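You operate a simulated robot arm through the tools that you are given. There is no shell and no other tool. Be economical: measure what you need, move in short steps, check, and stop when the job is done.

Carry out the task below with a simulated two-armed robot. There is one attempt and no reset: what you move stays moved.

Task
Wipe up the spill on the left end of the steel bench with the rag and put it back.

It is judged by the outcome, as a careful person would: the job done as asked, and still so three seconds after it is handed in. It fails if anything else is knocked over, pushed out of place, dropped, spilled or broken.

Robot
Two 7-joint arms with two-finger parallel grippers on one trunk, on a base that drives. Base frame: it is fixed to the floor where the robot stands at the start and does not move with it; the origin is under the middle of the robot, x ahead of it, y to its left, z up; the surface under the hand at the start is at about z = 0.76. Lengths are in m, angles in degrees, forces in N, time in s.
The left shoulder is at the start at [0.123, 0.155, 0.986], the right one opposite. With the tool pointing down near the work surface each hand reaches from about 0.38 to 0.78 m from the robot's upright axis, wherever it stands, measured 20 degrees to its own side. Payload 3.6 kg a hand.
The tool frame of a hand sits at the grasp point between the pads (the TCP): z along the fingers, y along the line on which they close. The tips reach 0.03 m beyond it. Largest opening 0.11 m; finger width 0.02, thickness 0.01; the body of the gripper, 0.048 by 0.112 m, starts 0.055 m behind the TCP.
Orientation is told as [roll, pitch, yaw] about the base's x, y, z axes, in that order, counted from this pose: with the fingers straight down and closing along the base's y, the tool's x points along the base's -x, its y along +y and its z along -z.

Tools
- The arms move only by the tool send_rows. It takes "left_rows", "right_rows" or both (then of equal length, played together; a hand with none holds still); each is a list that holds one entry, the list of rows, each a list of 7 numbers: the shift along the tool's x, y, z in cm, then the turn, a rotation vector about the tool's x, y, z in degrees, then the gripper command, from -1 (fully open) to 1 (shut), values between in proportion. In form: [[[tx, ty, tz, ax, ay, az, claw], ...]]. A call has 1 to 20 rows; each row shifts and turns the commanded pose from where the row before left it, along the tool's axes as they then stand. A row lasts 0.2 s, in which the tool goes at most 0.05 m and 8.6 degrees; a call with a longer step from one row to the next is refused whole, and so is a gripper value outside its range. A pose out of reach is approached as far as the arm can. The call stops where the force on the tool passes 40 N (or 10 N more than at its start, if that is more) or the arm is blocked; 0.2 s more then pass. Each finger travels about 0.153 m/s and halts on what it meets, pressing with about 23 N; the grip force reading is that of the motor and also rises with nothing between the fingers. The clock runs only during rows and for 0.2 s after the last one: add rows that do not move to give the fingers time. It gives the time, the measured TCP pose, the force on the tool (base axes), the opening and the grip force at its end, in the units of the frame above (readings bear some noise), with the torque about the TCP (base axes, N m) and any sound that the robot's microphone picked up.
- Cameras (640 x 400 px; columns grow to the right, rows downward): "scene" is now at [0.2343, -0.0321, 1.1546]; the picture's right is [-0.10, -0.99, -0.02], its down [-0.64, 0.08, -0.77] and it looks along [0.76, -0.06, -0.64] (base axes); focal length 214 px, centre (320, 200). "left" rides on the left gripper at [0.072, -0.017, -0.103] in its tool frame; the picture's right is [0.23, 0.97, 0.00], its down [-0.76, 0.18, -0.62] and it looks along [-0.61, 0.14, 0.78] (tool axes); focal length 222 px, centre (320, 200). "right" rides on the right gripper at [0.072, 0.017, -0.103] in its tool frame; the picture's right is [-0.23, 0.97, 0.00], its down [-0.76, -0.18, -0.62] and it looks along [-0.61, -0.14, 0.78] (tool axes); focal length 222 px, centre (320, 200). There is no depth. A picture from a camera that has moved, and an enlarged one, comes with that camera's place and axes in the base frame and with its lens. The place of the scene camera against the robot may be out by one fixed shift of up to 0.012 m in any direction.
- capture(camera): a new picture of that camera. It takes no simulated time.
- lift_body(by): slides the trunk up (or, below 0, down) by that many m; the arms and the scene camera ride with it, the base frame stays. It gives what a move gives, with no picture.
- drive_base(legs): drives the robot by 1 to 6 legs, each [ahead, left, turn to the left] in m, m and degrees, along the robot's own axes; the way and the turn of a leg run together, so that a leg with both is an arc; at most 1.5 m and 180 degrees a leg. The arms and the cameras ride along, it lands a little off, and it stops where it bumps. It gives what a move gives.
- aim_head(pan, tilt): turns the head with the scene camera to pan (to the left, within 86 degrees either way) and tilt (down, from -29 to 69), counted from straight ahead of the robot. It gives what a move gives.
- close_up(camera, box): a new picture of the part [left, top, right, bottom] of that camera's present view, enlarged. It takes no simulated time.
- finish_job(): hands the job in; it is judged then, once.

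Work in short steps. Places have to be worked out from the pictures, the camera data and where the tool is seen: move nearer, look again, correct. Check each grasp and each placing, and mend what went wrong. You have 120 turns and 100 pictures in all, those below and enlarged ones among them. Open the grippers and draw the arms clear of the work before you hand the job in, unless the task says otherwise; then end with one line.

The tools are called after "Call:" as a command line: name --argument value ..., lists and objects as JSON in quotes. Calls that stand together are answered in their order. send_rows: Moves the arms, as the interface text tells. Its arguments: {"type":"object","properties":{"left_rows":{"type":"array","items":{"type":"array","items":{"type":"array","items":{"type":"number"}}}},"right_rows":{"type":"array","items":{"type":"array","items":{"type":"array","items":{"type":"number"}}}}},"required":[]} The other tools are called the same way: lift_body (by) slides the trunk up or down; drive_base (legs) drives the base; aim_head (pan, tilt) turns the head that bears the scene camera; capture (camera) takes a picture; close_up (camera, box) takes an enlarged picture of a part of a camera's view; finish_job () hands the job in.

At the start:

```text
t: 0.0
left_ee_pos: [0.4573, 0.1923, 1.0354]
left_tool_rot: [1.2, -1.1, -0.1]
left_contact_force: [-0.8, 0.7, 1.6]
left_torque: [-0.07, -0.08, -0.02]
left_grip_width: 0.1103
left_finger_force: 0.1
right_ee_pos: [0.3994, -0.1855, 0.976]
right_tool_rot: [1.2, -0.9, -0.2]
right_contact_force: [1.2, -0.1, 0.5]
right_torque: [0.01, 0.12, -0.02]
right_grip_width: 0.1099
right_finger_force: 0.1
trunk travel left (down, up): [-0.1, 0.663]
robot x, y, heading: [-0.0123, -0.0003, 0.2]
head pan, tilt: [-5.6, 40.9]
```

scene: 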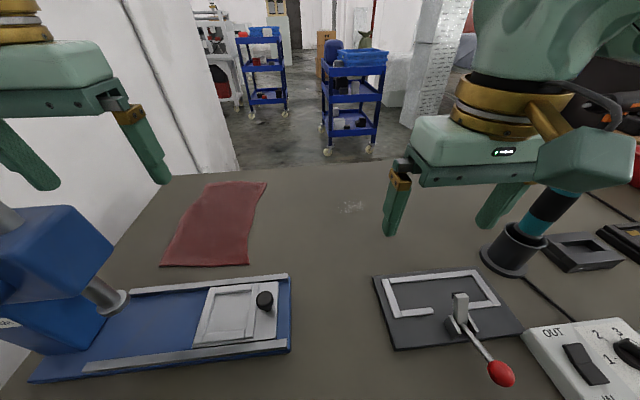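
right: 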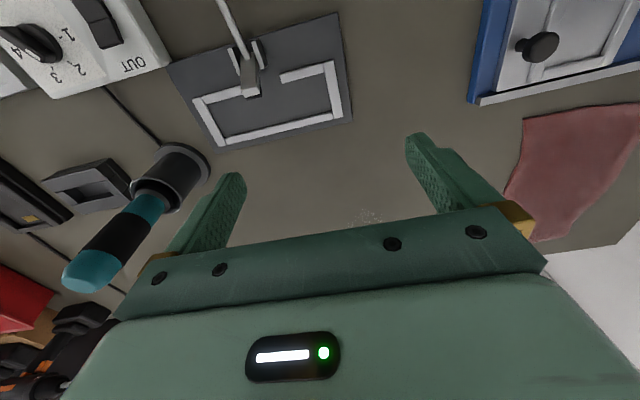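
left: 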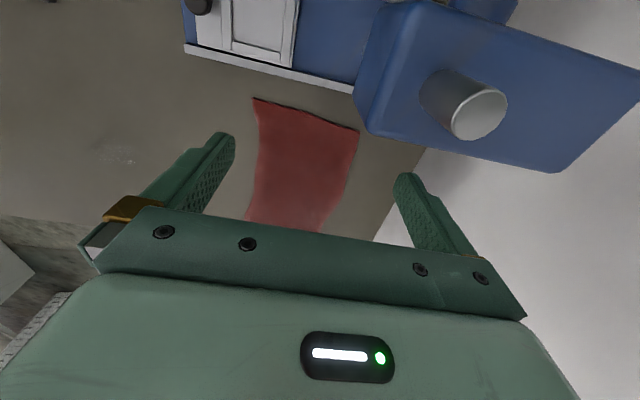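

The rag lies on the bench ahead and there is a faint speckle near (350,207). I'll enlarge that and look at the surroundings to identify the steel bench.

Call:
close_up --camera "scene" --box '[150, 160, 450, 290]'

Call:
aim_head --pan 70 --tilt 30

Call:
capture --camera "scene"

Call:
aim_head --pan -60 --tilt 30

Call:
capture --camera "scene"

```text
2.13 times, centred on (300, 225) of scene
camera zoom: at [0.2343, -0.0321, 1.1546], right [-0.1, -0.99, -0.02], down [-0.64, 0.08, -0.77], along [0.76, -0.06, -0.64], focal length 458 px, centre (363, 147)
```

zoom: 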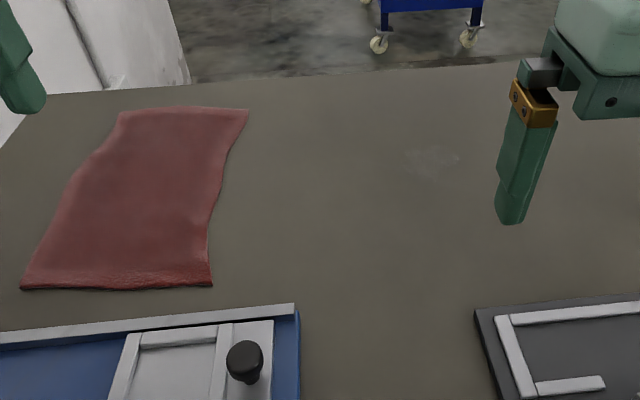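

```text
t: 1.5
left_ee_pos: [0.4592, 0.201, 1.0291]
left_tool_rot: [0.4, -0.7, -0.7]
left_contact_force: [-0.7, 0.0, 0.1]
left_torque: [0.05, -0.06, -0.02]
left_grip_width: 0.1102
left_finger_force: 0.0
right_ee_pos: [0.3982, -0.1785, 0.9745]
right_tool_rot: [0.5, -0.5, -0.8]
right_contact_force: [0.1, 0.4, 0.1]
right_torque: [-0.02, 0.03, 0.02]
right_grip_width: 0.11
right_finger_force: 0.0
trunk travel left (down, up): [-0.1, 0.663]
robot x, y, heading: [-0.021, -0.0027, -0.4]
head pan, tilt: [70.0, 30.0]
```

```text
95 pictures are left
camera scene: at [0.1824, 0.0738, 1.1687], right [0.94, -0.35, 0.01], down [-0.16, -0.47, -0.87], along [0.31, 0.81, -0.49], focal length 214 px, centre (320, 200)
```

scene: 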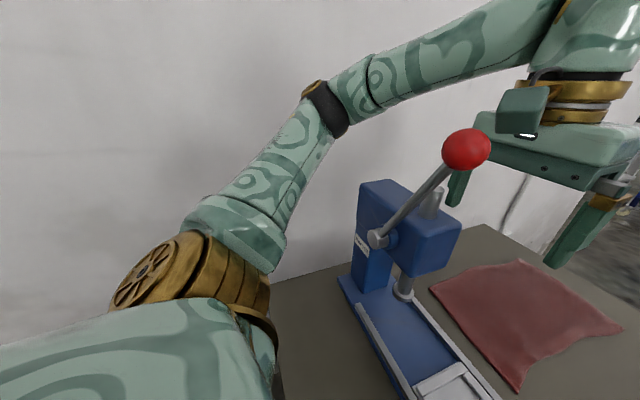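

```text
t: 3.6
left_ee_pos: [0.4602, 0.2143, 1.0257]
left_tool_rot: [-0.6, -0.7, -0.9]
left_contact_force: [-3.0, 1.2, 0.2]
left_torque: [-0.07, -0.13, 0.01]
left_grip_width: 0.11
left_finger_force: 0.1
right_ee_pos: [0.3983, -0.1646, 0.9781]
right_tool_rot: [-0.5, -0.8, -0.9]
right_contact_force: [-1.7, 1.2, 1.1]
right_torque: [-0.18, -0.11, -0.01]
right_grip_width: 0.1099
right_finger_force: 0.2
trunk travel left (down, up): [-0.1, 0.663]
robot x, y, heading: [-0.0209, -0.0007, -0.7]
head pan, tilt: [-60.0, 30.0]
```

```text
94 pictures are left
camera scene: at [0.1956, -0.0735, 1.1704], right [-0.87, -0.49, -0.01], down [-0.23, 0.43, -0.87], along [0.43, -0.76, -0.48], focal length 214 px, centre (320, 200)
```

scene: 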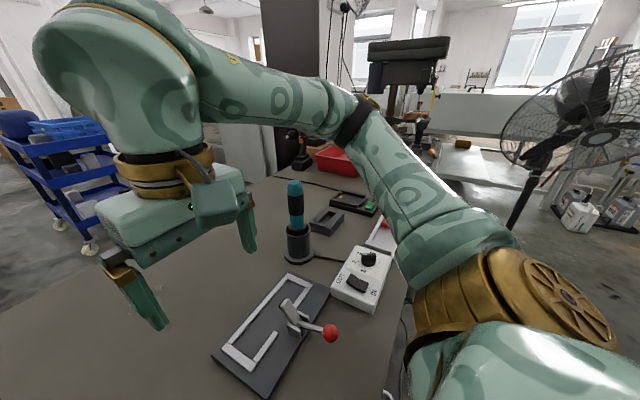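

A metal bench may be seen at the right-rear beyond the fan, with something on it. Looking closer there.

Call:
close_up --camera "scene" --box '[360, 60, 640, 235]'

Call:
aim_head --pan -86 --tilt 10

Call:
capture --camera "scene"

Call:
aim_head --pan -30 --tilt 5

Call:
capture --camera "scene"

Call:
aim_head --pan 0 --tilt 45

Call:
capture --camera "scene"

```text
2.29 times, centred on (500, 148) of scene
camera zoom: at [0.1956, -0.0735, 1.1704], right [-0.87, -0.49, -0.01], down [-0.23, 0.43, -0.87], along [0.43, -0.76, -0.48], focal length 490 px, centre (-91, 320)
```

zoom: 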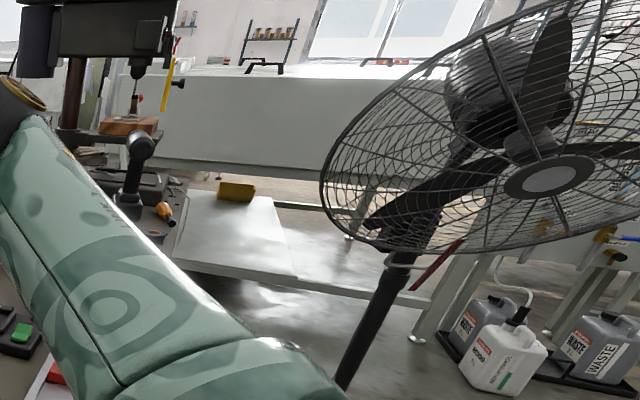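

```text
t: 4.5
left_ee_pos: [0.463, 0.2043, 1.0236]
left_tool_rot: [-0.4, -0.5, -1.4]
left_contact_force: [2.2, 0.7, 1.2]
left_torque: [-0.02, 0.2, 0.03]
left_grip_width: 0.1102
left_finger_force: 0.1
right_ee_pos: [0.3975, -0.1746, 0.9755]
right_tool_rot: [-0.3, -0.4, -1.3]
right_contact_force: [0.9, -1.0, -0.3]
right_torque: [0.11, 0.07, 0.04]
right_grip_width: 0.1101
right_finger_force: 0.1
trunk travel left (down, up): [-0.1, 0.663]
robot x, y, heading: [-0.0231, -0.0068, -1.1]
head pan, tilt: [-85.9, 10.0]
```

```text
92 pictures are left
camera scene: at [0.1565, -0.094, 1.2013], right [-1.0, -0.05, -0.01], down [0.0, 0.16, -0.99], along [0.05, -0.99, -0.16], focal length 214 px, centre (320, 200)
```

scene: 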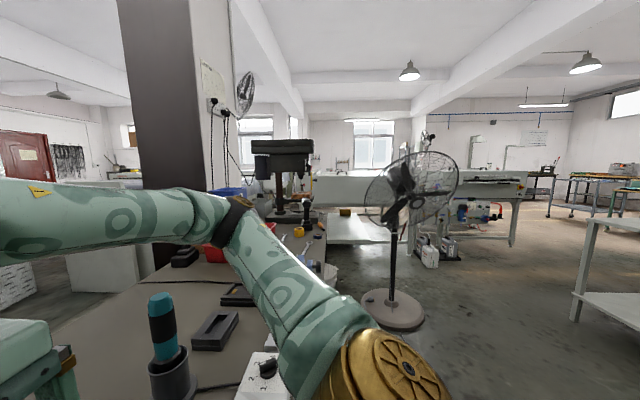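

```text
t: 5.7
left_ee_pos: [0.4549, 0.2205, 1.0269]
left_tool_rot: [0.1, -0.5, 0.7]
left_contact_force: [0.9, 2.3, 0.9]
left_torque: [-0.13, 0.01, 0.0]
left_grip_width: 0.1101
left_finger_force: 0.1
right_ee_pos: [0.4019, -0.1584, 0.9747]
right_tool_rot: [0.1, -0.5, 0.6]
right_contact_force: [-0.3, 1.8, -0.2]
right_torque: [-0.14, -0.01, 0.0]
right_grip_width: 0.1099
right_finger_force: 0.1
trunk travel left (down, up): [-0.1, 0.663]
robot x, y, heading: [-0.0189, 0.0011, 1.1]
head pan, tilt: [-30.0, 5.0]
```

```text
91 pictures are left
camera scene: at [0.2308, -0.0439, 1.2095], right [-0.49, -0.87, -0.01], down [-0.06, 0.04, -1.0], along [0.87, -0.49, -0.08], focal length 214 px, centre (320, 200)
```

scene: 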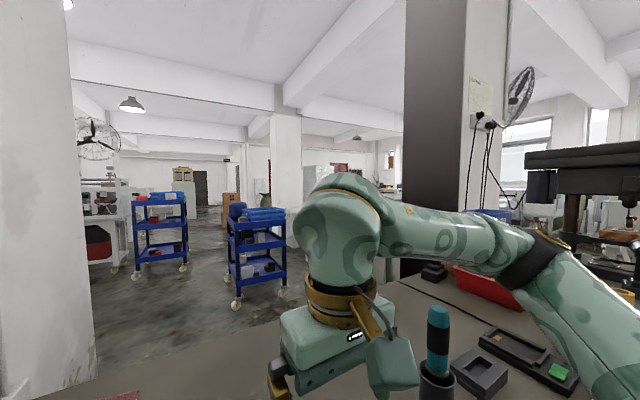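

```text
t: 6.8
left_ee_pos: [0.4629, 0.2057, 1.0248]
left_tool_rot: [-0.4, -0.5, -1.3]
left_contact_force: [-1.3, 0.8, -2.1]
left_torque: [-0.02, -0.07, 0.0]
left_grip_width: 0.1099
left_finger_force: 0.1
right_ee_pos: [0.3961, -0.1717, 0.9765]
right_tool_rot: [-0.3, -0.3, -1.1]
right_contact_force: [-0.9, 1.0, 0.2]
right_torque: [-0.11, -0.04, 0.01]
right_grip_width: 0.1101
right_finger_force: 0.0
trunk travel left (down, up): [-0.1, 0.663]
robot x, y, heading: [-0.0216, -0.0047, -1.1]
head pan, tilt: [0.0, 45.0]
```

```text
90 pictures are left
camera scene: at [0.2337, -0.0017, 1.1465], right [-0.02, -1.0, 0.01], down [-0.7, 0.01, -0.72], along [0.71, -0.02, -0.7], focal length 214 px, centre (320, 200)
```

scene: 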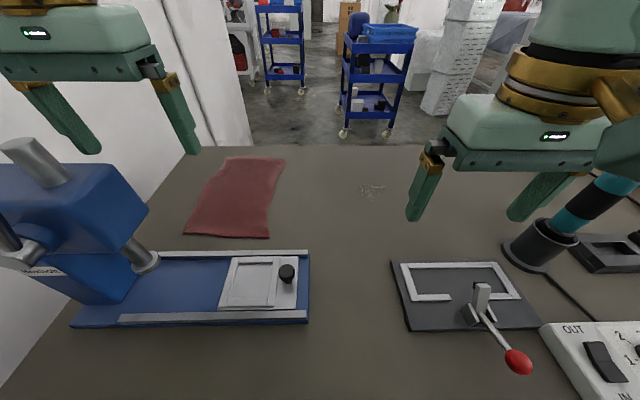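

The speckle appears in all three cameras, so it is a real mark near (0.66,-0.16). Enlarge to see if it is the spill and whether it is the only one.

Call:
close_up --camera "scene" --box '[330, 165, 410, 215]'

Call:
close_up --camera "scene" --box '[160, 140, 440, 315]'

Call:
aim_head --pan 0 --tilt 69

Call:
capture --camera "scene"

Call:
capture --camera "left"

Call:
capture --camera "right"

```text
8.00 times, centred on (370, 190) of scene
camera zoom: at [0.2337, -0.0017, 1.1465], right [-0.02, -1.0, 0.01], down [-0.7, 0.01, -0.72], along [0.71, -0.02, -0.7], focal length 1716 px, centre (-80, 280)
```

zoom: 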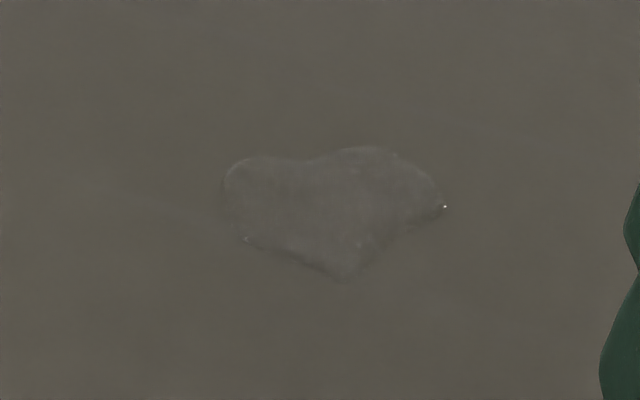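

```text
2.29 times, centred on (300, 228) of scene
camera zoom: at [0.2337, -0.0017, 1.1465], right [-0.02, -1.0, 0.01], down [-0.7, 0.01, -0.72], along [0.71, -0.02, -0.7], focal length 490 px, centre (366, 137)
```

zoom: 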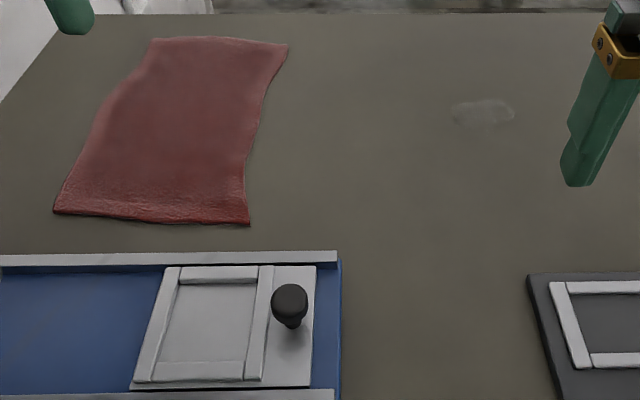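

```text
t: 7.7
left_ee_pos: [0.4602, 0.1995, 1.0271]
left_tool_rot: [0.3, -0.5, -0.9]
left_contact_force: [-0.6, -1.2, -0.1]
left_torque: [0.12, -0.02, 0.01]
left_grip_width: 0.11
left_finger_force: 0.2
right_ee_pos: [0.3983, -0.1779, 0.974]
right_tool_rot: [0.3, -0.6, -1.0]
right_contact_force: [0.0, -1.5, 0.1]
right_torque: [0.09, 0.07, 0.03]
right_grip_width: 0.1098
right_finger_force: 0.1
trunk travel left (down, up): [-0.1, 0.663]
robot x, y, heading: [-0.0185, -0.0072, -0.7]
head pan, tilt: [0.0, 68.8]
```

```text
87 pictures are left
camera scene: at [0.2079, -0.0108, 1.1173], right [-0.01, -1.0, 0.0], down [-0.93, 0.01, -0.38], along [0.38, 0.0, -0.93], focal length 214 px, centre (320, 200)
```

scene: 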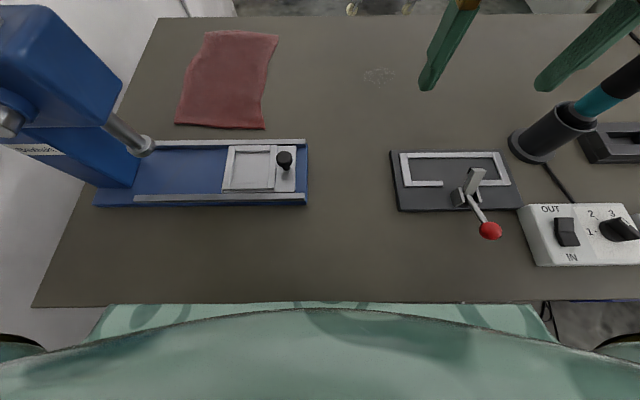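

```text
86 pictures are left
camera left: at [0.3862, 0.1809, 1.1295], right [-0.21, 0.98, 0.0], down [0.76, 0.16, 0.63], along [0.62, 0.14, -0.77], focal length 222 px, centre (320, 200)
```

left: 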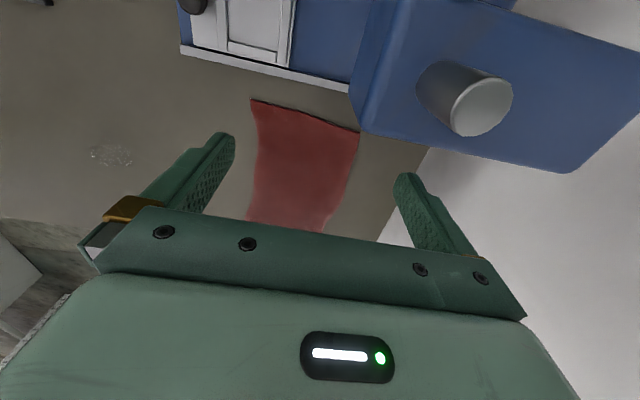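

```text
85 pictures are left
camera right: at [0.3245, -0.1615, 1.0765], right [0.24, 0.97, 0.01], down [0.75, -0.19, 0.63], along [0.61, -0.15, -0.78], focal length 222 px, centre (320, 200)
```

right: 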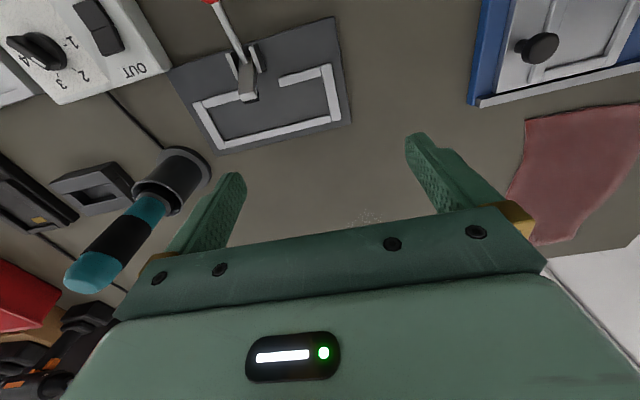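

The clear puddle is at about (0.66,-0.15), roughly 5 cm wide. The rag spans x 0.52–0.83, y 0.10–0.29. Before moving the left arm I need to locate the press lever's red ball.

Call:
aim_head --pan 40 --tilt 35

Call:
capture --camera "scene"

Call:
aim_head --pan 86 --tilt 35

Call:
capture --camera "scene"

```text
t: 8.8
left_ee_pos: [0.4538, 0.2139, 1.0292]
left_tool_rot: [0.7, -0.5, 0.9]
left_contact_force: [-1.1, -1.5, 0.9]
left_torque: [0.1, -0.08, 0.03]
left_grip_width: 0.11
left_finger_force: 0.0
right_ee_pos: [0.4039, -0.1637, 0.9737]
right_tool_rot: [0.7, -0.3, 0.9]
right_contact_force: [-1.9, -1.7, -0.7]
right_torque: [0.11, -0.11, 0.0]
right_grip_width: 0.1099
right_finger_force: 0.0
trunk travel left (down, up): [-0.1, 0.663]
robot x, y, heading: [-0.0233, 0.0045, 1.0]
head pan, tilt: [40.0, 35.0]
```

```text
84 pictures are left
camera scene: at [0.2186, 0.0499, 1.1617], right [0.66, -0.75, 0.0], down [-0.42, -0.37, -0.83], along [0.62, 0.54, -0.56], focal length 214 px, centre (320, 200)
```

scene: 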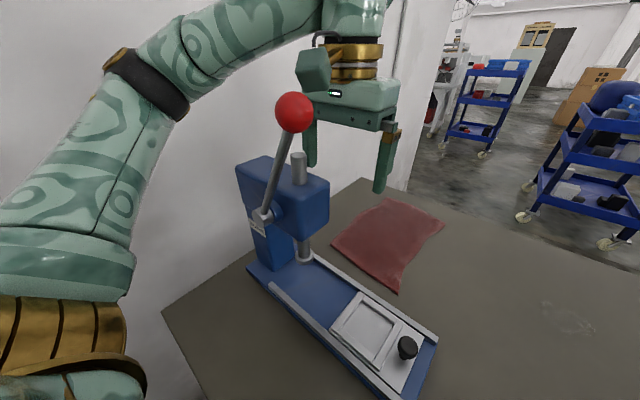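

```text
t: 9.9
left_ee_pos: [0.4624, 0.2085, 1.0245]
left_tool_rot: [-0.6, -0.4, -1.3]
left_contact_force: [-0.7, 1.1, -0.7]
left_torque: [-0.15, -0.11, 0.0]
left_grip_width: 0.1103
left_finger_force: 0.1
right_ee_pos: [0.3976, -0.1689, 0.9764]
right_tool_rot: [-0.4, -0.5, -1.2]
right_contact_force: [-1.5, 1.9, 1.2]
right_torque: [-0.13, -0.07, -0.04]
right_grip_width: 0.11
right_finger_force: 0.1
trunk travel left (down, up): [-0.1, 0.663]
robot x, y, heading: [-0.0221, -0.001, -1.2]
head pan, tilt: [85.9, 35.0]
```

```text
83 pictures are left
camera scene: at [0.1603, 0.0907, 1.1597], right [1.0, -0.09, 0.01], down [-0.04, -0.58, -0.81], along [0.08, 0.81, -0.58], focal length 214 px, centre (320, 200)
```

scene: 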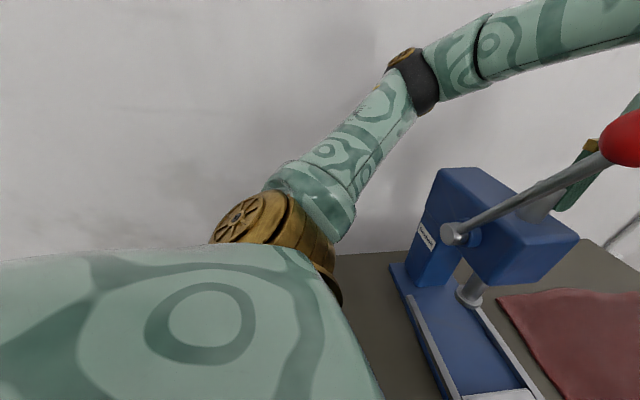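

Triangulation puts the lever ball at (0.355,0.197,1.12), right by the left arm, so I'll use the right hand for the whole job. First raise the left hand straight up out of the way and aim the head at the bench.

Call:
send_rows --left_rows '[[[0, 0, -3, 0, 0, 0, -1], [0, 0, -3, 0, 0, 0, -1], [0, 0, -3, 0, 0, 0, -1], [0, 0, -3, 0, 0, 0, -1]]]'

Call:
aim_head --pan 0 --tilt 50

Call:
capture --camera "scene"

```text
t: 10.9
left_ee_pos: [0.4377, 0.1768, 1.1171]
left_tool_rot: [0.4, -1.0, -0.1]
left_contact_force: [-0.5, -0.1, 1.0]
left_torque: [-0.01, -0.04, -0.05]
left_grip_width: 0.1103
left_finger_force: 0.0
left hand out of reach, approached as far as the arm can: row 3, 4
right_ee_pos: [0.3987, -0.1768, 0.9753]
right_tool_rot: [0.6, -0.8, -0.2]
right_contact_force: [-0.3, -0.8, -0.3]
right_torque: [0.0, 0.0, -0.01]
right_grip_width: 0.11
right_finger_force: 0.1
trunk travel left (down, up): [-0.1, 0.663]
robot x, y, heading: [-0.0186, -0.004, -0.3]
head pan, tilt: [85.9, 35.0]
```

```text
t: 12.5
left_ee_pos: [0.4357, 0.1787, 1.1163]
left_tool_rot: [0.6, -1.0, 0.1]
left_contact_force: [-1.0, 0.0, 0.4]
left_torque: [0.0, 0.01, -0.03]
left_grip_width: 0.1102
left_finger_force: 0.0
right_ee_pos: [0.3992, -0.1756, 0.9752]
right_tool_rot: [0.7, -0.9, 0.1]
right_contact_force: [1.1, -0.7, 0.7]
right_torque: [0.04, 0.0, 0.03]
right_grip_width: 0.11
right_finger_force: 0.0
trunk travel left (down, up): [-0.1, 0.663]
robot x, y, heading: [-0.0147, -0.0052, 0.1]
head pan, tilt: [0.0, 50.0]
```

```text
82 pictures are left
camera scene: at [0.228, -0.0123, 1.1404], right [0.0, -1.0, -0.01], down [-0.76, 0.0, -0.66], along [0.66, 0.01, -0.76], focal length 214 px, centre (320, 200)
```

scene: 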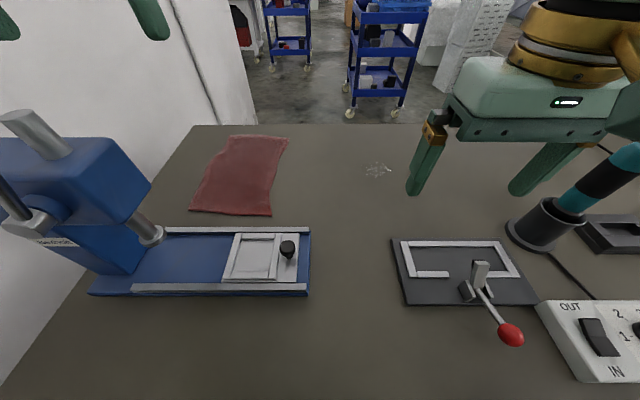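

Now move the right hand over the rag, towards (0.60, 0.15, 0.90).

Call:
send_rows --right_rows '[[[-2, 3.2, 0.7, 0, 0, 0, -1], [-2, 3.2, 0.7, 0, 0, 0, -1], [-2, 3.2, 0.7, 0, 0, 0, -1], [-2, 3.2, 0.7, 0, 0, 0, -1], [-2, 3.2, 0.7, 0, 0, 0, -1], [-2, 3.2, 0.7, 0, 0, 0, -1], [-2, 3.2, 0.7, 0, 0, 0, -1], [-2, 3.2, 0.7, 0, 0, 0, -1], [-2, 3.2, 0.7, 0, 0, 0, -1], [-2, 3.2, 0.7, 0, 0, 0, -1], [0, 0, 0, 0, 0, 0, -1]]]'

Call:
capture --camera "scene"

Call:
capture --camera "right"

```text
t: 14.9
left_ee_pos: [0.4367, 0.1779, 1.1177]
left_tool_rot: [0.6, -1.1, 0.3]
left_contact_force: [0.5, 0.8, -0.2]
left_torque: [-0.03, 0.02, -0.01]
left_grip_width: 0.1097
left_finger_force: 0.1
right_ee_pos: [0.5808, 0.1158, 0.913]
right_tool_rot: [0.7, -0.9, 0.0]
right_contact_force: [0.5, 0.7, 1.2]
right_torque: [-0.06, 0.08, -0.01]
right_grip_width: 0.1103
right_finger_force: 0.1
right hand out of reach, approached as far as the arm can: row 10
trunk travel left (down, up): [-0.1, 0.663]
robot x, y, heading: [-0.016, -0.0034, 0.2]
head pan, tilt: [0.0, 50.0]
```

```text
81 pictures are left
camera scene: at [0.2278, -0.012, 1.1408], right [0.0, -1.0, -0.01], down [-0.75, 0.0, -0.66], along [0.66, 0.01, -0.75], focal length 214 px, centre (320, 200)
```

scene: 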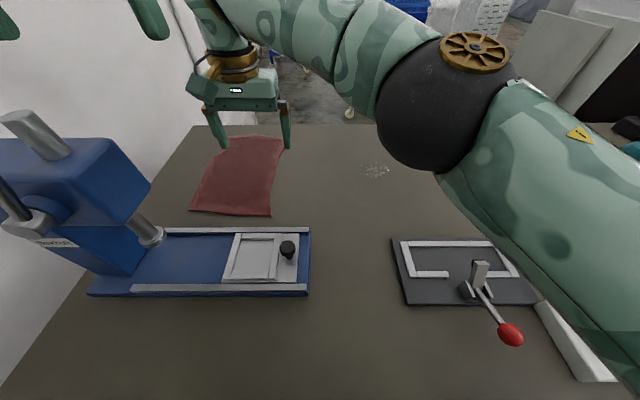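

```text
80 pictures are left
camera right: at [0.5064, 0.1318, 1.0144], right [0.23, 0.97, 0.01], down [0.75, -0.18, 0.63], along [0.62, -0.13, -0.77], focal length 222 px, centre (320, 200)
```

right: 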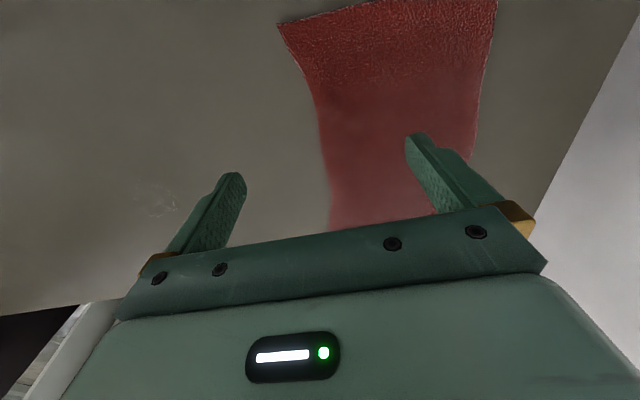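

The rag's right edge is at y≈0.10. I'll lower to about z 0.83 (reach grows there) and shift left and forward a little.

Call:
send_rows --right_rows '[[[0, 0, 2, 0, 0, 0, -1], [0, 0, 2, 0, 0, 0, -1], [0, 0, 2, 0, 0, 0, -1], [0, 1, 1.5, 0, 0, 0, -1], [0, 2, 0, 0, 0, 0, -1], [0, 2, 0, 0, 0, 0, -1], [0, 0, 0, 0, 0, 0, -1]]]'

Call:
capture --camera "right"

```text
t: 16.5
left_ee_pos: [0.4363, 0.1787, 1.1184]
left_tool_rot: [0.6, -1.0, 0.3]
left_contact_force: [-0.6, 0.1, 0.8]
left_torque: [-0.03, -0.01, 0.0]
left_grip_width: 0.1099
left_finger_force: 0.1
right_ee_pos: [0.5725, 0.1361, 0.8369]
right_tool_rot: [0.7, -0.7, 0.2]
right_contact_force: [1.1, 1.0, -0.1]
right_torque: [0.01, 0.12, -0.03]
right_grip_width: 0.1102
right_finger_force: 0.1
right hand out of reach, approached as far as the arm can: row 5, 6
trunk travel left (down, up): [-0.1, 0.663]
robot x, y, heading: [-0.0178, -0.0018, 0.3]
head pan, tilt: [0.0, 50.0]
```

```text
79 pictures are left
camera right: at [0.498, 0.1505, 0.9386], right [0.22, 0.97, 0.02], down [0.75, -0.18, 0.63], along [0.62, -0.13, -0.77], focal length 222 px, centre (320, 200)
```

right: 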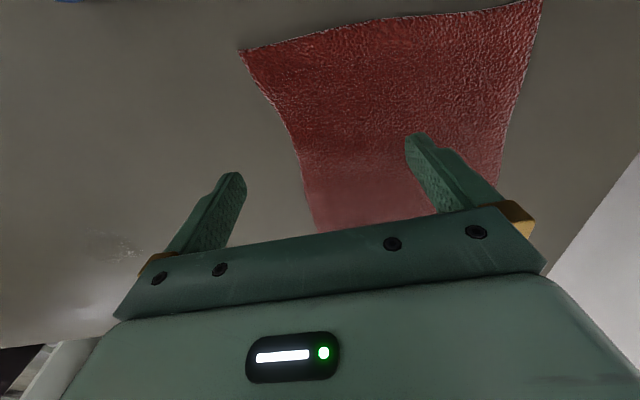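

Reach is limited across the body; I'll turn the tool to a more natural yaw (about +24°) and try moving further left/forward.

Call:
send_rows --right_rows '[[[0, 0, 0, 0, 0, -8, -0.2], [0, 0, 0, 0, 0, -8, -0.2], [0, 0, 0, 0, 0, -8, -0.2], [-1.5, 1, 0, 0, 0, 0, -0.2], [-1.5, 1, 0, 0, 0, 0, -0.2], [0, 0, 0, 0, 0, 0, -0.2]]]'

```text
t: 17.9
left_ee_pos: [0.4415, 0.1722, 1.1125]
left_tool_rot: [0.3, -0.6, -1.0]
left_contact_force: [-0.4, -3.3, -0.5]
left_torque: [0.16, -0.1, 0.01]
left_grip_width: 0.1101
left_finger_force: 0.1
right_ee_pos: [0.5581, 0.1315, 0.8241]
right_tool_rot: [0.1, -0.6, 22.8]
right_contact_force: [0.0, -3.9, 1.0]
right_torque: [0.33, -0.02, 0.01]
right_grip_width: 0.0661
right_finger_force: 0.0
right hand out of reach, approached as far as the arm can: row 3, 4, 5
trunk travel left (down, up): [-0.1, 0.663]
robot x, y, heading: [-0.0205, -0.0073, -0.9]
head pan, tilt: [0.0, 50.0]
```

That reduced reach; try the opposite yaw (about -20°).

Call:
send_rows --right_rows '[[[0, 0, 0, 0, 0, 8, -0.2], [0, 0, 0, 0, 0, 8, -0.2], [0, 0, 0, 0, 0, 8, -0.2], [0, 0, 0, 0, 0, 8, -0.2], [0, 0, 0, 0, 0, 8, -0.2], [-1.5, 0, 0, 0, 0, 4, -0.2], [0, 0, 0, 0, 0, 0, -0.2]]]'

Call:
capture --camera "scene"

```text
t: 19.5
left_ee_pos: [0.4391, 0.1723, 1.113]
left_tool_rot: [0.3, -0.6, -0.7]
left_contact_force: [0.9, -1.6, -0.3]
left_torque: [0.12, 0.02, -0.01]
left_grip_width: 0.11
left_finger_force: 0.1
right_ee_pos: [0.5722, 0.1282, 0.8251]
right_tool_rot: [0.5, -0.3, -21.1]
right_contact_force: [0.7, -0.5, 0.3]
right_torque: [0.11, 0.17, -0.02]
right_grip_width: 0.0662
right_finger_force: 0.0
trunk travel left (down, up): [-0.1, 0.663]
robot x, y, heading: [-0.0196, -0.0049, -1.1]
head pan, tilt: [0.0, 50.0]
```

```text
78 pictures are left
camera scene: at [0.2287, -0.0115, 1.139], right [-0.01, -1.0, 0.0], down [-0.76, 0.01, -0.65], along [0.65, -0.01, -0.76], focal length 214 px, centre (320, 200)
```

scene: 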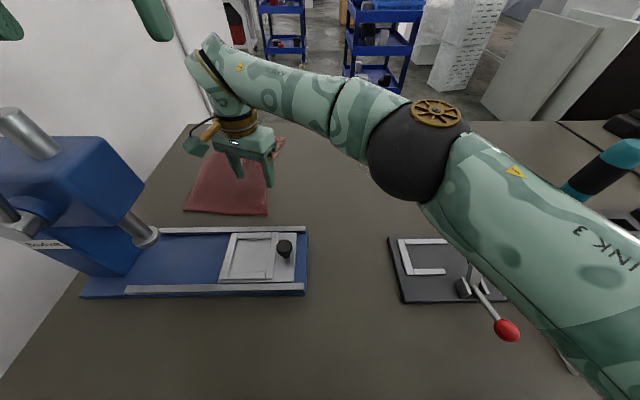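

Negative yaw is reachable. Move about +4 cm in x and +4 cm in y from here.

Call:
send_rows --right_rows '[[[-0.8, 1.7, 0, 0, 0, 0, -0.2], [-0.8, 1.7, 0, 0, 0, 0, -0.2], [-0.8, 1.7, 0, 0, 0, 0, -0.2], [0, 0, 0, 0, 0, 0, -0.2]]]'

Call:
capture --camera "right"

```text
t: 20.5
left_ee_pos: [0.4341, 0.1804, 1.1186]
left_tool_rot: [0.6, -1.0, 0.4]
left_contact_force: [-1.0, -0.5, 0.0]
left_torque: [0.09, -0.06, 0.02]
left_grip_width: 0.1101
left_finger_force: 0.0
right_ee_pos: [0.5733, 0.137, 0.8315]
right_tool_rot: [1.0, -0.4, -19.6]
right_contact_force: [-2.6, -2.6, -0.1]
right_torque: [0.25, -0.26, 0.03]
right_grip_width: 0.066
right_finger_force: 0.0
right hand out of reach, approached as far as the arm can: row 1, 2, 3
trunk travel left (down, up): [-0.1, 0.663]
robot x, y, heading: [-0.0171, 0.001, 0.6]
head pan, tilt: [0.0, 50.0]
```

```text
77 pictures are left
camera right: at [0.5089, 0.1761, 0.9335], right [0.54, 0.84, 0.02], down [0.65, -0.43, 0.63], along [0.53, -0.33, -0.78], focal length 222 px, centre (320, 200)
```

right: 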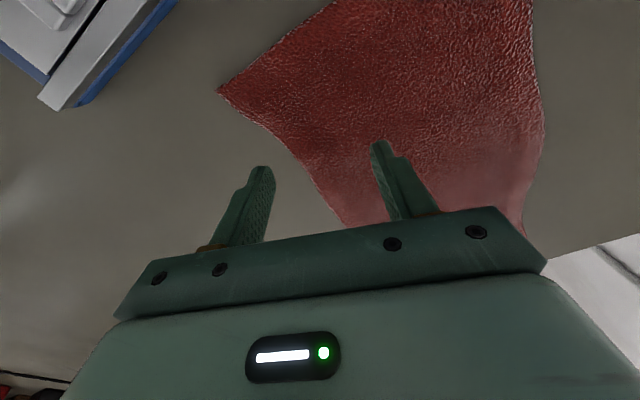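

Still limited. Leaning the tool forward (fingers pointing away) brings the wrist back and extends the reach; yaw to ~0 and tilt about 24°.

Call:
send_rows --right_rows '[[[0, 0, -0.5, 0, 0, -8, -0.2], [0, 0, -0.5, 0, 0, -8, -0.2], [0, 0, 0, 0, -8, 0, -0.2], [0, 0, 0, 0, -8, 0, -0.2], [0, 0, 0, 0, -8, 0, -0.2], [0, 0, 0, 0, 0, 0, -0.2]]]'

Call:
capture --camera "scene"

```text
t: 21.9
left_ee_pos: [0.4401, 0.1718, 1.114]
left_tool_rot: [0.4, -0.7, -0.7]
left_contact_force: [-0.1, -0.2, -0.9]
left_torque: [0.05, -0.01, 0.03]
left_grip_width: 0.1099
left_finger_force: 0.1
right_ee_pos: [0.5753, 0.1245, 0.8366]
right_tool_rot: [0.5, -24.7, -5.0]
right_contact_force: [0.1, -0.4, -0.3]
right_torque: [0.03, 0.07, 0.03]
right_grip_width: 0.066
right_finger_force: 0.1
trunk travel left (down, up): [-0.1, 0.663]
robot x, y, heading: [-0.0209, -0.005, -0.5]
head pan, tilt: [0.0, 50.0]
```

```text
76 pictures are left
camera scene: at [0.2284, -0.0127, 1.1392], right [-0.01, -1.0, 0.0], down [-0.76, 0.01, -0.65], along [0.65, -0.01, -0.76], focal length 214 px, centre (320, 200)
```

scene: 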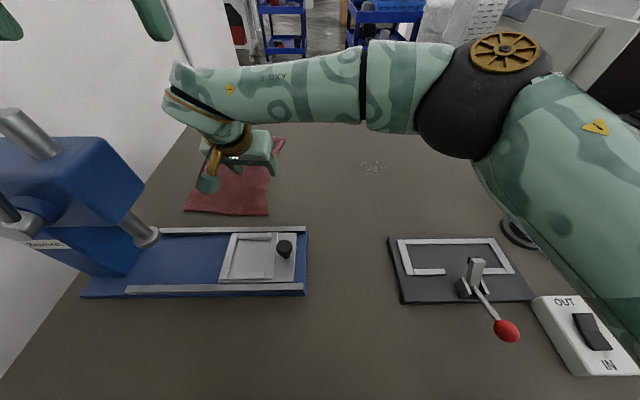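

Now within reach. Shift about +3 cm x and +4 cm y.

Call:
send_rows --right_rows '[[[-0.9, 1.3, 0.4, 0, 0, 0, -0.2], [-0.9, 1.3, 0.4, 0, 0, 0, -0.2], [-0.9, 1.3, 0.4, 0, 0, 0, -0.2], [0, 0, 0, 0, 0, 0, -0.2]]]'

Call:
capture --camera "right"

```text
t: 22.9
left_ee_pos: [0.4355, 0.1822, 1.1182]
left_tool_rot: [0.7, -0.8, 0.6]
left_contact_force: [0.8, 0.1, -0.1]
left_torque: [0.03, 0.02, 0.0]
left_grip_width: 0.1099
left_finger_force: 0.0
right_ee_pos: [0.5934, 0.1629, 0.8395]
right_tool_rot: [1.0, -24.6, -3.9]
right_contact_force: [1.0, 1.5, 0.4]
right_torque: [-0.08, 0.04, -0.05]
right_grip_width: 0.0661
right_finger_force: 0.0
right hand out of reach, approached as far as the arm can: row 3
trunk travel left (down, up): [-0.1, 0.663]
robot x, y, heading: [-0.0162, 0.0002, 0.6]
head pan, tilt: [0.0, 50.0]
```

```text
75 pictures are left
camera right: at [0.4853, 0.1855, 0.9034], right [0.26, 0.96, 0.11], down [0.42, -0.22, 0.88], along [0.87, -0.19, -0.46], focal length 222 px, centre (320, 200)
```

right: 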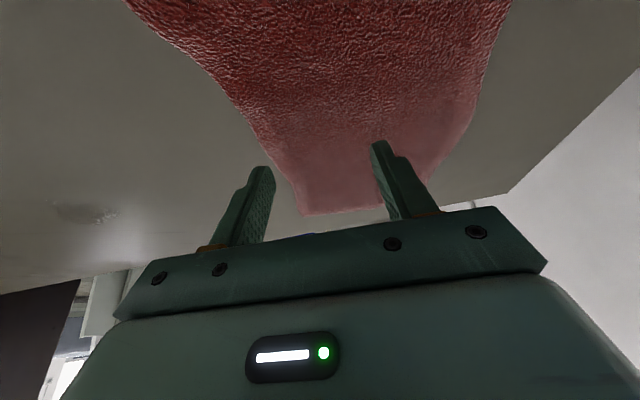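

Fingers are over the rag at y≈0.13 and 0.20, x≈0.60. Descend straight down until the tips touch.

Call:
send_rows --right_rows '[[[0.55, 0, 1.2, 0, 0, 0, -0.2], [0.55, 0, 1.2, 0, 0, 0, -0.2], [0.4, 0, 0.9, 0, 0, 0, -0.2], [0.25, 0, 0.55, 0, 0, 0, -0.2], [0.2, 0, 0.4, 0, 0, 0, -0.2], [0, 0, 0, 0, 0, 0, -0.2]]]'

Call:
capture --camera "right"

```text
t: 24.3
left_ee_pos: [0.4413, 0.1819, 1.1136]
left_tool_rot: [0.0, -0.7, -0.7]
left_contact_force: [0.0, 0.5, 0.5]
left_torque: [-0.03, -0.03, -0.01]
left_grip_width: 0.11
left_finger_force: 0.1
right_ee_pos: [0.5983, 0.158, 0.7929]
right_tool_rot: [0.6, -25.3, -4.9]
right_contact_force: [2.6, 2.0, 13.9]
right_torque: [-0.2, -0.15, 0.09]
right_grip_width: 0.0652
right_finger_force: 0.1
trunk travel left (down, up): [-0.1, 0.663]
robot x, y, heading: [-0.0202, 0.0002, -0.5]
head pan, tilt: [0.0, 50.0]
stopped in row 6 (right hand): the force on the tool passed its limit at 46 N (the readings are from after the stop); the commanded pose is now the measured one
```

```text
74 pictures are left
camera right: at [0.4905, 0.1829, 0.856], right [0.28, 0.95, 0.11], down [0.41, -0.22, 0.89], along [0.87, -0.21, -0.45], focal length 222 px, centre (320, 200)
```

right: 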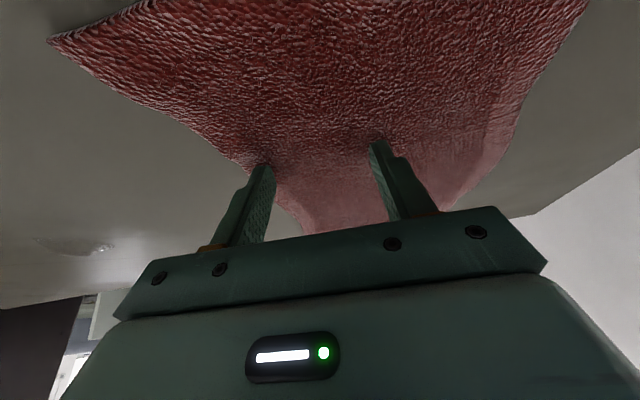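

The tips press on the rag at ~14 N. Close the fingers gradually to pinch up a fold.

Call:
send_rows --right_rows '[[[0, 0, 0, 0, 0, 0, 0.1], [0, 0, 0, 0, 0, 0, 0.4], [0, 0, 0, 0, 0, 0, 0.7], [0, 0, 0, 0, 0, 0, 1], [0, 0, 0, 0, 0, 0, 1], [0, 0, 0, 0, 0, 0, 1]]]'

Call:
capture --camera "right"

```text
t: 25.7
left_ee_pos: [0.44, 0.1817, 1.1129]
left_tool_rot: [-0.2, -0.8, -0.8]
left_contact_force: [-0.2, -0.4, 0.7]
left_torque: [-0.02, 0.0, 0.0]
left_grip_width: 0.1099
left_finger_force: 0.1
right_ee_pos: [0.5976, 0.1582, 0.7937]
right_tool_rot: [0.6, -25.2, -4.8]
right_contact_force: [0.6, 2.8, 16.9]
right_torque: [0.11, -0.09, -0.05]
right_grip_width: 0.0072
right_finger_force: 23.0
trunk travel left (down, up): [-0.1, 0.663]
robot x, y, heading: [-0.0204, -0.0014, -0.8]
head pan, tilt: [0.0, 50.0]
```

```text
73 pictures are left
camera right: at [0.4894, 0.1831, 0.8559], right [0.28, 0.95, 0.1], down [0.41, -0.22, 0.89], along [0.87, -0.21, -0.45], focal length 222 px, centre (320, 200)
```

right: 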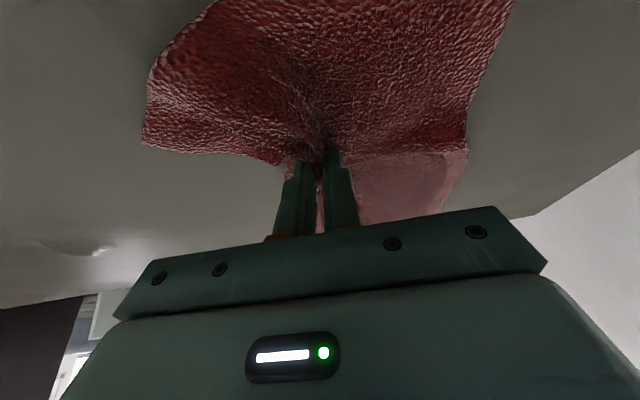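

Opening 7 mm and the cloth is gathered: grasped. Lift 3 cm and look.

Call:
send_rows --right_rows '[[[-0.42, 0, -0.9, 0, 0, 0, 1], [-0.42, 0, -0.9, 0, 0, 0, 1], [-0.42, 0, -0.9, 0, 0, 0, 1], [0, 0, 0, 0, 0, 0, 1]]]'

Call:
capture --camera "scene"

Call:
capture --camera "left"

```text
t: 26.7
left_ee_pos: [0.4409, 0.1816, 1.1138]
left_tool_rot: [-0.3, -0.8, -0.9]
left_contact_force: [-0.1, 0.0, 0.5]
left_torque: [0.0, 0.03, 0.0]
left_grip_width: 0.1099
left_finger_force: 0.0
right_ee_pos: [0.5963, 0.1577, 0.8242]
right_tool_rot: [0.4, -25.1, -4.9]
right_contact_force: [0.8, -0.3, -0.1]
right_torque: [-0.04, -0.01, -0.02]
right_grip_width: 0.0069
right_finger_force: 23.3
trunk travel left (down, up): [-0.1, 0.663]
robot x, y, heading: [-0.0229, -0.0036, -0.9]
head pan, tilt: [0.0, 50.0]
```

```text
72 pictures are left
camera scene: at [0.2285, -0.0055, 1.1399], right [-0.01, -1.0, 0.0], down [-0.76, 0.01, -0.65], along [0.65, -0.01, -0.76], focal length 214 px, centre (320, 200)
```

scene: 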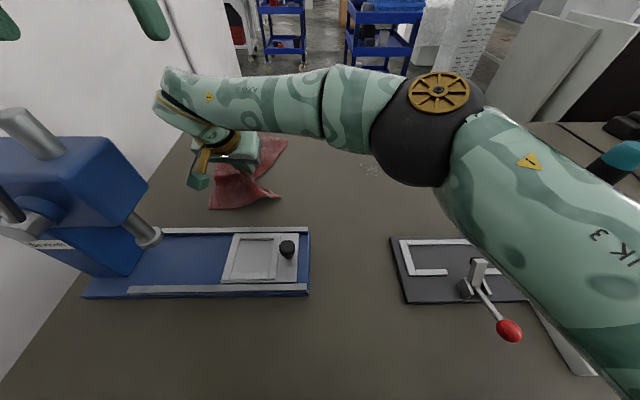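

```text
71 pictures are left
camera left: at [0.3662, 0.1639, 1.2159], right [-0.21, 0.98, -0.01], down [0.76, 0.17, 0.63], along [0.62, 0.13, -0.77], focal length 222 px, centre (320, 200)
```

left: 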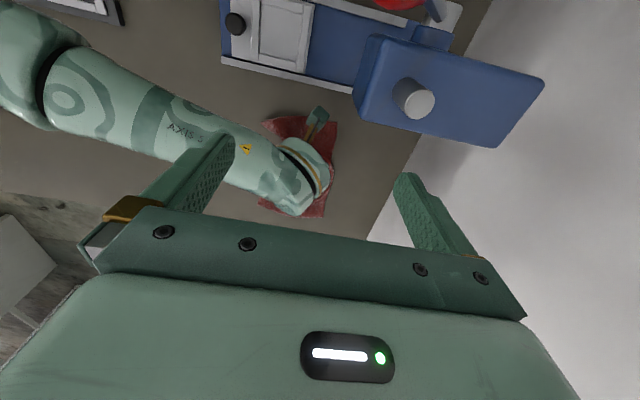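

Rag held; the right forearm stays well above everything. Carry/drag it to the spill at about (0.655,-0.15), then check.

Call:
send_rows --right_rows '[[[-0.75, -3.0, 0.35, 0, 0, 0, 1], [-0.75, -3.0, 0.35, 0, 0, 0, 1], [-0.75, -3.0, 0.35, 0, 0, 0, 1], [-0.75, -3.0, 0.35, 0, 0, 0, 1], [-0.75, -3.0, 0.35, 0, 0, 0, 1], [-0.75, -3.0, 0.35, 0, 0, 0, 1], [-0.75, -3.0, 0.35, 0, 0, 0, 1], [0, 0, 0, 0, 0, 0, 1]]]'

Call:
capture --camera "scene"

Call:
capture --camera "right"

```text
t: 28.5
left_ee_pos: [0.4406, 0.1801, 1.1133]
left_tool_rot: [-0.2, -0.8, -0.8]
left_contact_force: [0.0, -0.7, -0.2]
left_torque: [-0.04, -0.05, 0.01]
left_grip_width: 0.1101
left_finger_force: 0.0
right_ee_pos: [0.6371, -0.0558, 0.8216]
right_tool_rot: [0.5, -25.0, -4.9]
right_contact_force: [-0.5, -0.2, 0.4]
right_torque: [-0.01, -0.01, -0.02]
right_grip_width: 0.0069
right_finger_force: 22.9
trunk travel left (down, up): [-0.1, 0.663]
robot x, y, heading: [-0.0204, -0.0038, -0.7]
head pan, tilt: [0.0, 50.0]
```

```text
70 pictures are left
camera scene: at [0.2286, -0.0057, 1.14], right [-0.01, -1.0, 0.0], down [-0.76, 0.01, -0.65], along [0.65, -0.01, -0.76], focal length 214 px, centre (320, 200)
```

scene: 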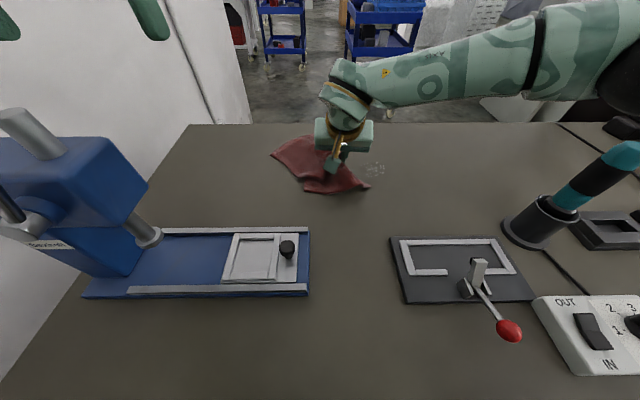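

```text
69 pictures are left
camera right: at [0.528, -0.0319, 0.8844], right [0.28, 0.95, 0.1], down [0.41, -0.22, 0.89], along [0.87, -0.21, -0.45], focal length 222 px, centre (320, 200)
```

right: 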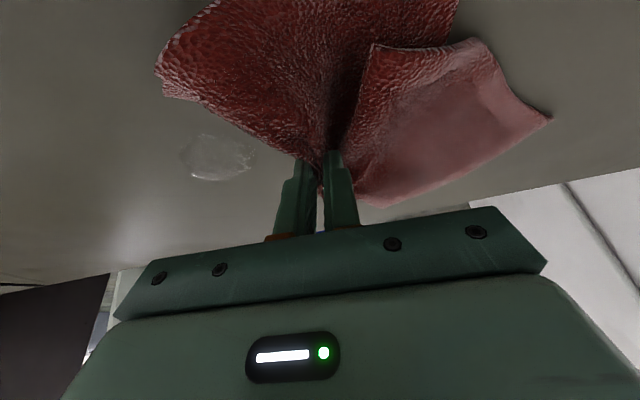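

The puddle is now seen at about (0.652,-0.145). Lower to contact just before it and wipe across it.

Call:
send_rows --right_rows '[[[0.55, 0, 1.2, 0, 0, 0, 1], [0.5, 0, 1.1, 0, 0, 0, 1], [-0.4, -2.2, 0.18, 0, 0, 0, 1], [-0.4, -2.2, 0.18, 0, 0, 0, 1], [-0.4, -2.2, 0.18, 0, 0, 0, 1], [-0.4, -2.2, 0.18, 0, 0, 0, 1], [-0.4, -2.2, 0.18, 0, 0, 0, 1], [-0.4, -2.2, 0.18, 0, 0, 0, 1], [0, 0, 0, 0, 0, 0, 1]]]'

Call:
capture --camera "scene"

Call:
capture --camera "right"

```text
t: 30.5
left_ee_pos: [0.4411, 0.1799, 1.115]
left_tool_rot: [-0.1, -0.8, -0.8]
left_contact_force: [0.9, -0.1, -0.1]
left_torque: [0.04, -0.04, 0.02]
left_grip_width: 0.1096
left_finger_force: 0.1
right_ee_pos: [0.6521, -0.1915, 0.7971]
right_tool_rot: [0.5, -25.1, -5.0]
right_contact_force: [0.4, 0.3, 0.5]
right_torque: [-0.02, -0.01, -0.02]
right_grip_width: 0.0069
right_finger_force: 23.2
trunk travel left (down, up): [-0.1, 0.663]
robot x, y, heading: [-0.0169, 0.0009, -0.6]
head pan, tilt: [0.0, 50.0]
```

```text
68 pictures are left
camera scene: at [0.2286, -0.0059, 1.1401], right [-0.01, -1.0, 0.0], down [-0.76, 0.01, -0.65], along [0.65, -0.01, -0.76], focal length 214 px, centre (320, 200)
```

scene: 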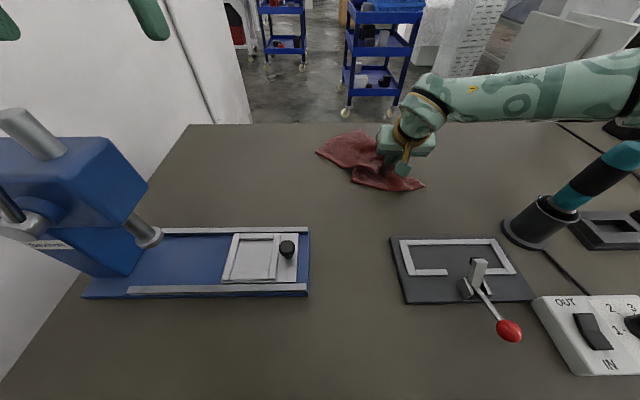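

```text
67 pictures are left
camera right: at [0.5443, -0.1662, 0.859], right [0.28, 0.95, 0.1], down [0.41, -0.22, 0.89], along [0.87, -0.21, -0.45], focal length 222 px, centre (320, 200)
```

right: 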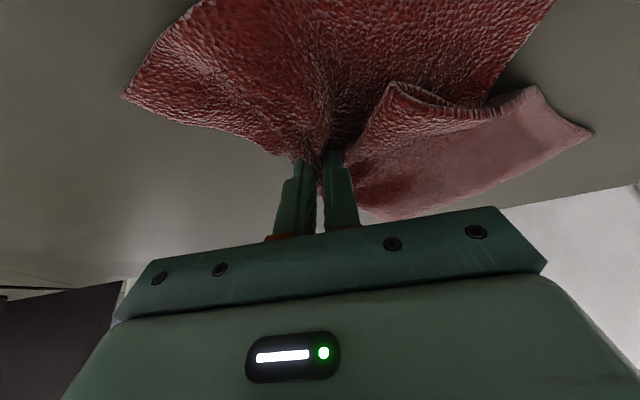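

Tips hover just above contact. Press ~5 mm lower and scrub back and forth over the puddle region.

Call:
send_rows --right_rows '[[[0.22, 0, 0.47, 0, 0, 0, 1], [0.18, 2.3, -0.085, 0, 0, 0, 1], [0.18, 2.3, -0.085, 0, 0, 0, 1], [0.18, 2.3, -0.085, 0, 0, 0, 1], [0.18, 2.3, -0.085, 0, 0, 0, 1], [-1.8, 0.17, 0.84, 0, 0, 0, 1], [-0.18, -2.3, 0.085, 0, 0, 0, 1], [-0.18, -2.3, 0.085, 0, 0, 0, 1], [-0.18, -2.3, 0.085, 0, 0, 0, 1], [-0.18, -2.3, 0.085, 0, 0, 0, 1], [1.8, -0.17, -0.84, 0, 0, 0, 1], [1.8, -0.17, -0.84, 0, 0, 0, 1], [0.18, 2.3, -0.085, 0, 0, 0, 1], [0.18, 2.3, -0.085, 0, 0, 0, 1], [0.18, 2.3, -0.085, 0, 0, 0, 1], [0.18, 2.3, -0.085, 0, 0, 0, 1], [0, 0, 0, 0, 0, 0, 1]]]'

Call:
capture --camera "right"

Call:
close_up --camera "scene" --box '[300, 120, 460, 220]'

```text
t: 31.9
left_ee_pos: [0.4401, 0.1812, 1.113]
left_tool_rot: [-0.1, -0.7, -0.6]
left_contact_force: [0.4, -0.1, 0.4]
left_torque: [-0.02, 0.04, 0.0]
left_grip_width: 0.1101
left_finger_force: 0.1
right_ee_pos: [0.6706, -0.0948, 0.7949]
right_tool_rot: [0.8, -25.4, -4.8]
right_contact_force: [-2.2, -1.3, 12.2]
right_torque: [-0.05, -0.01, -0.02]
right_grip_width: 0.0069
right_finger_force: 22.8
trunk travel left (down, up): [-0.1, 0.663]
robot x, y, heading: [-0.0196, -0.0022, -0.8]
head pan, tilt: [0.0, 50.0]
stopped in row 7 (right hand): the force on the tool passed its limit at 41 N (the readings are from after the stop); the commanded pose is now the measured one
```

```text
66 pictures are left
camera right: at [0.5626, -0.0696, 0.8557], right [0.28, 0.95, 0.11], down [0.41, -0.22, 0.89], along [0.87, -0.2, -0.45], focal length 222 px, centre (320, 200)
```

right: 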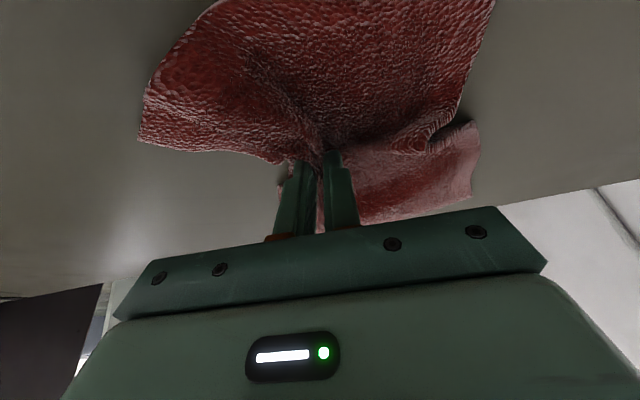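

```text
4.00 times, centred on (380, 170) of scene
camera zoom: at [0.2294, -0.0063, 1.14], right [-0.01, -1.0, 0.0], down [-0.76, 0.01, -0.65], along [0.65, -0.01, -0.76], focal length 858 px, centre (80, 320)
```

zoom: 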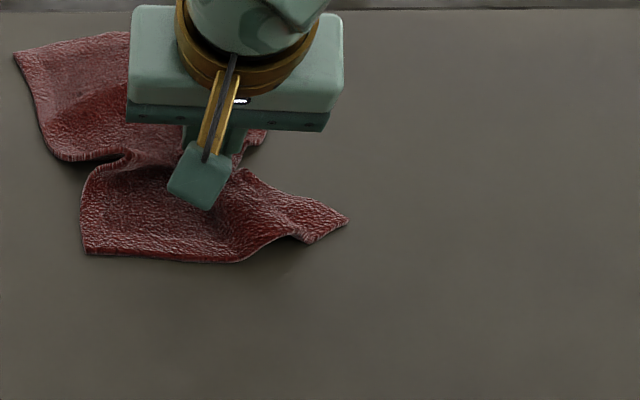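

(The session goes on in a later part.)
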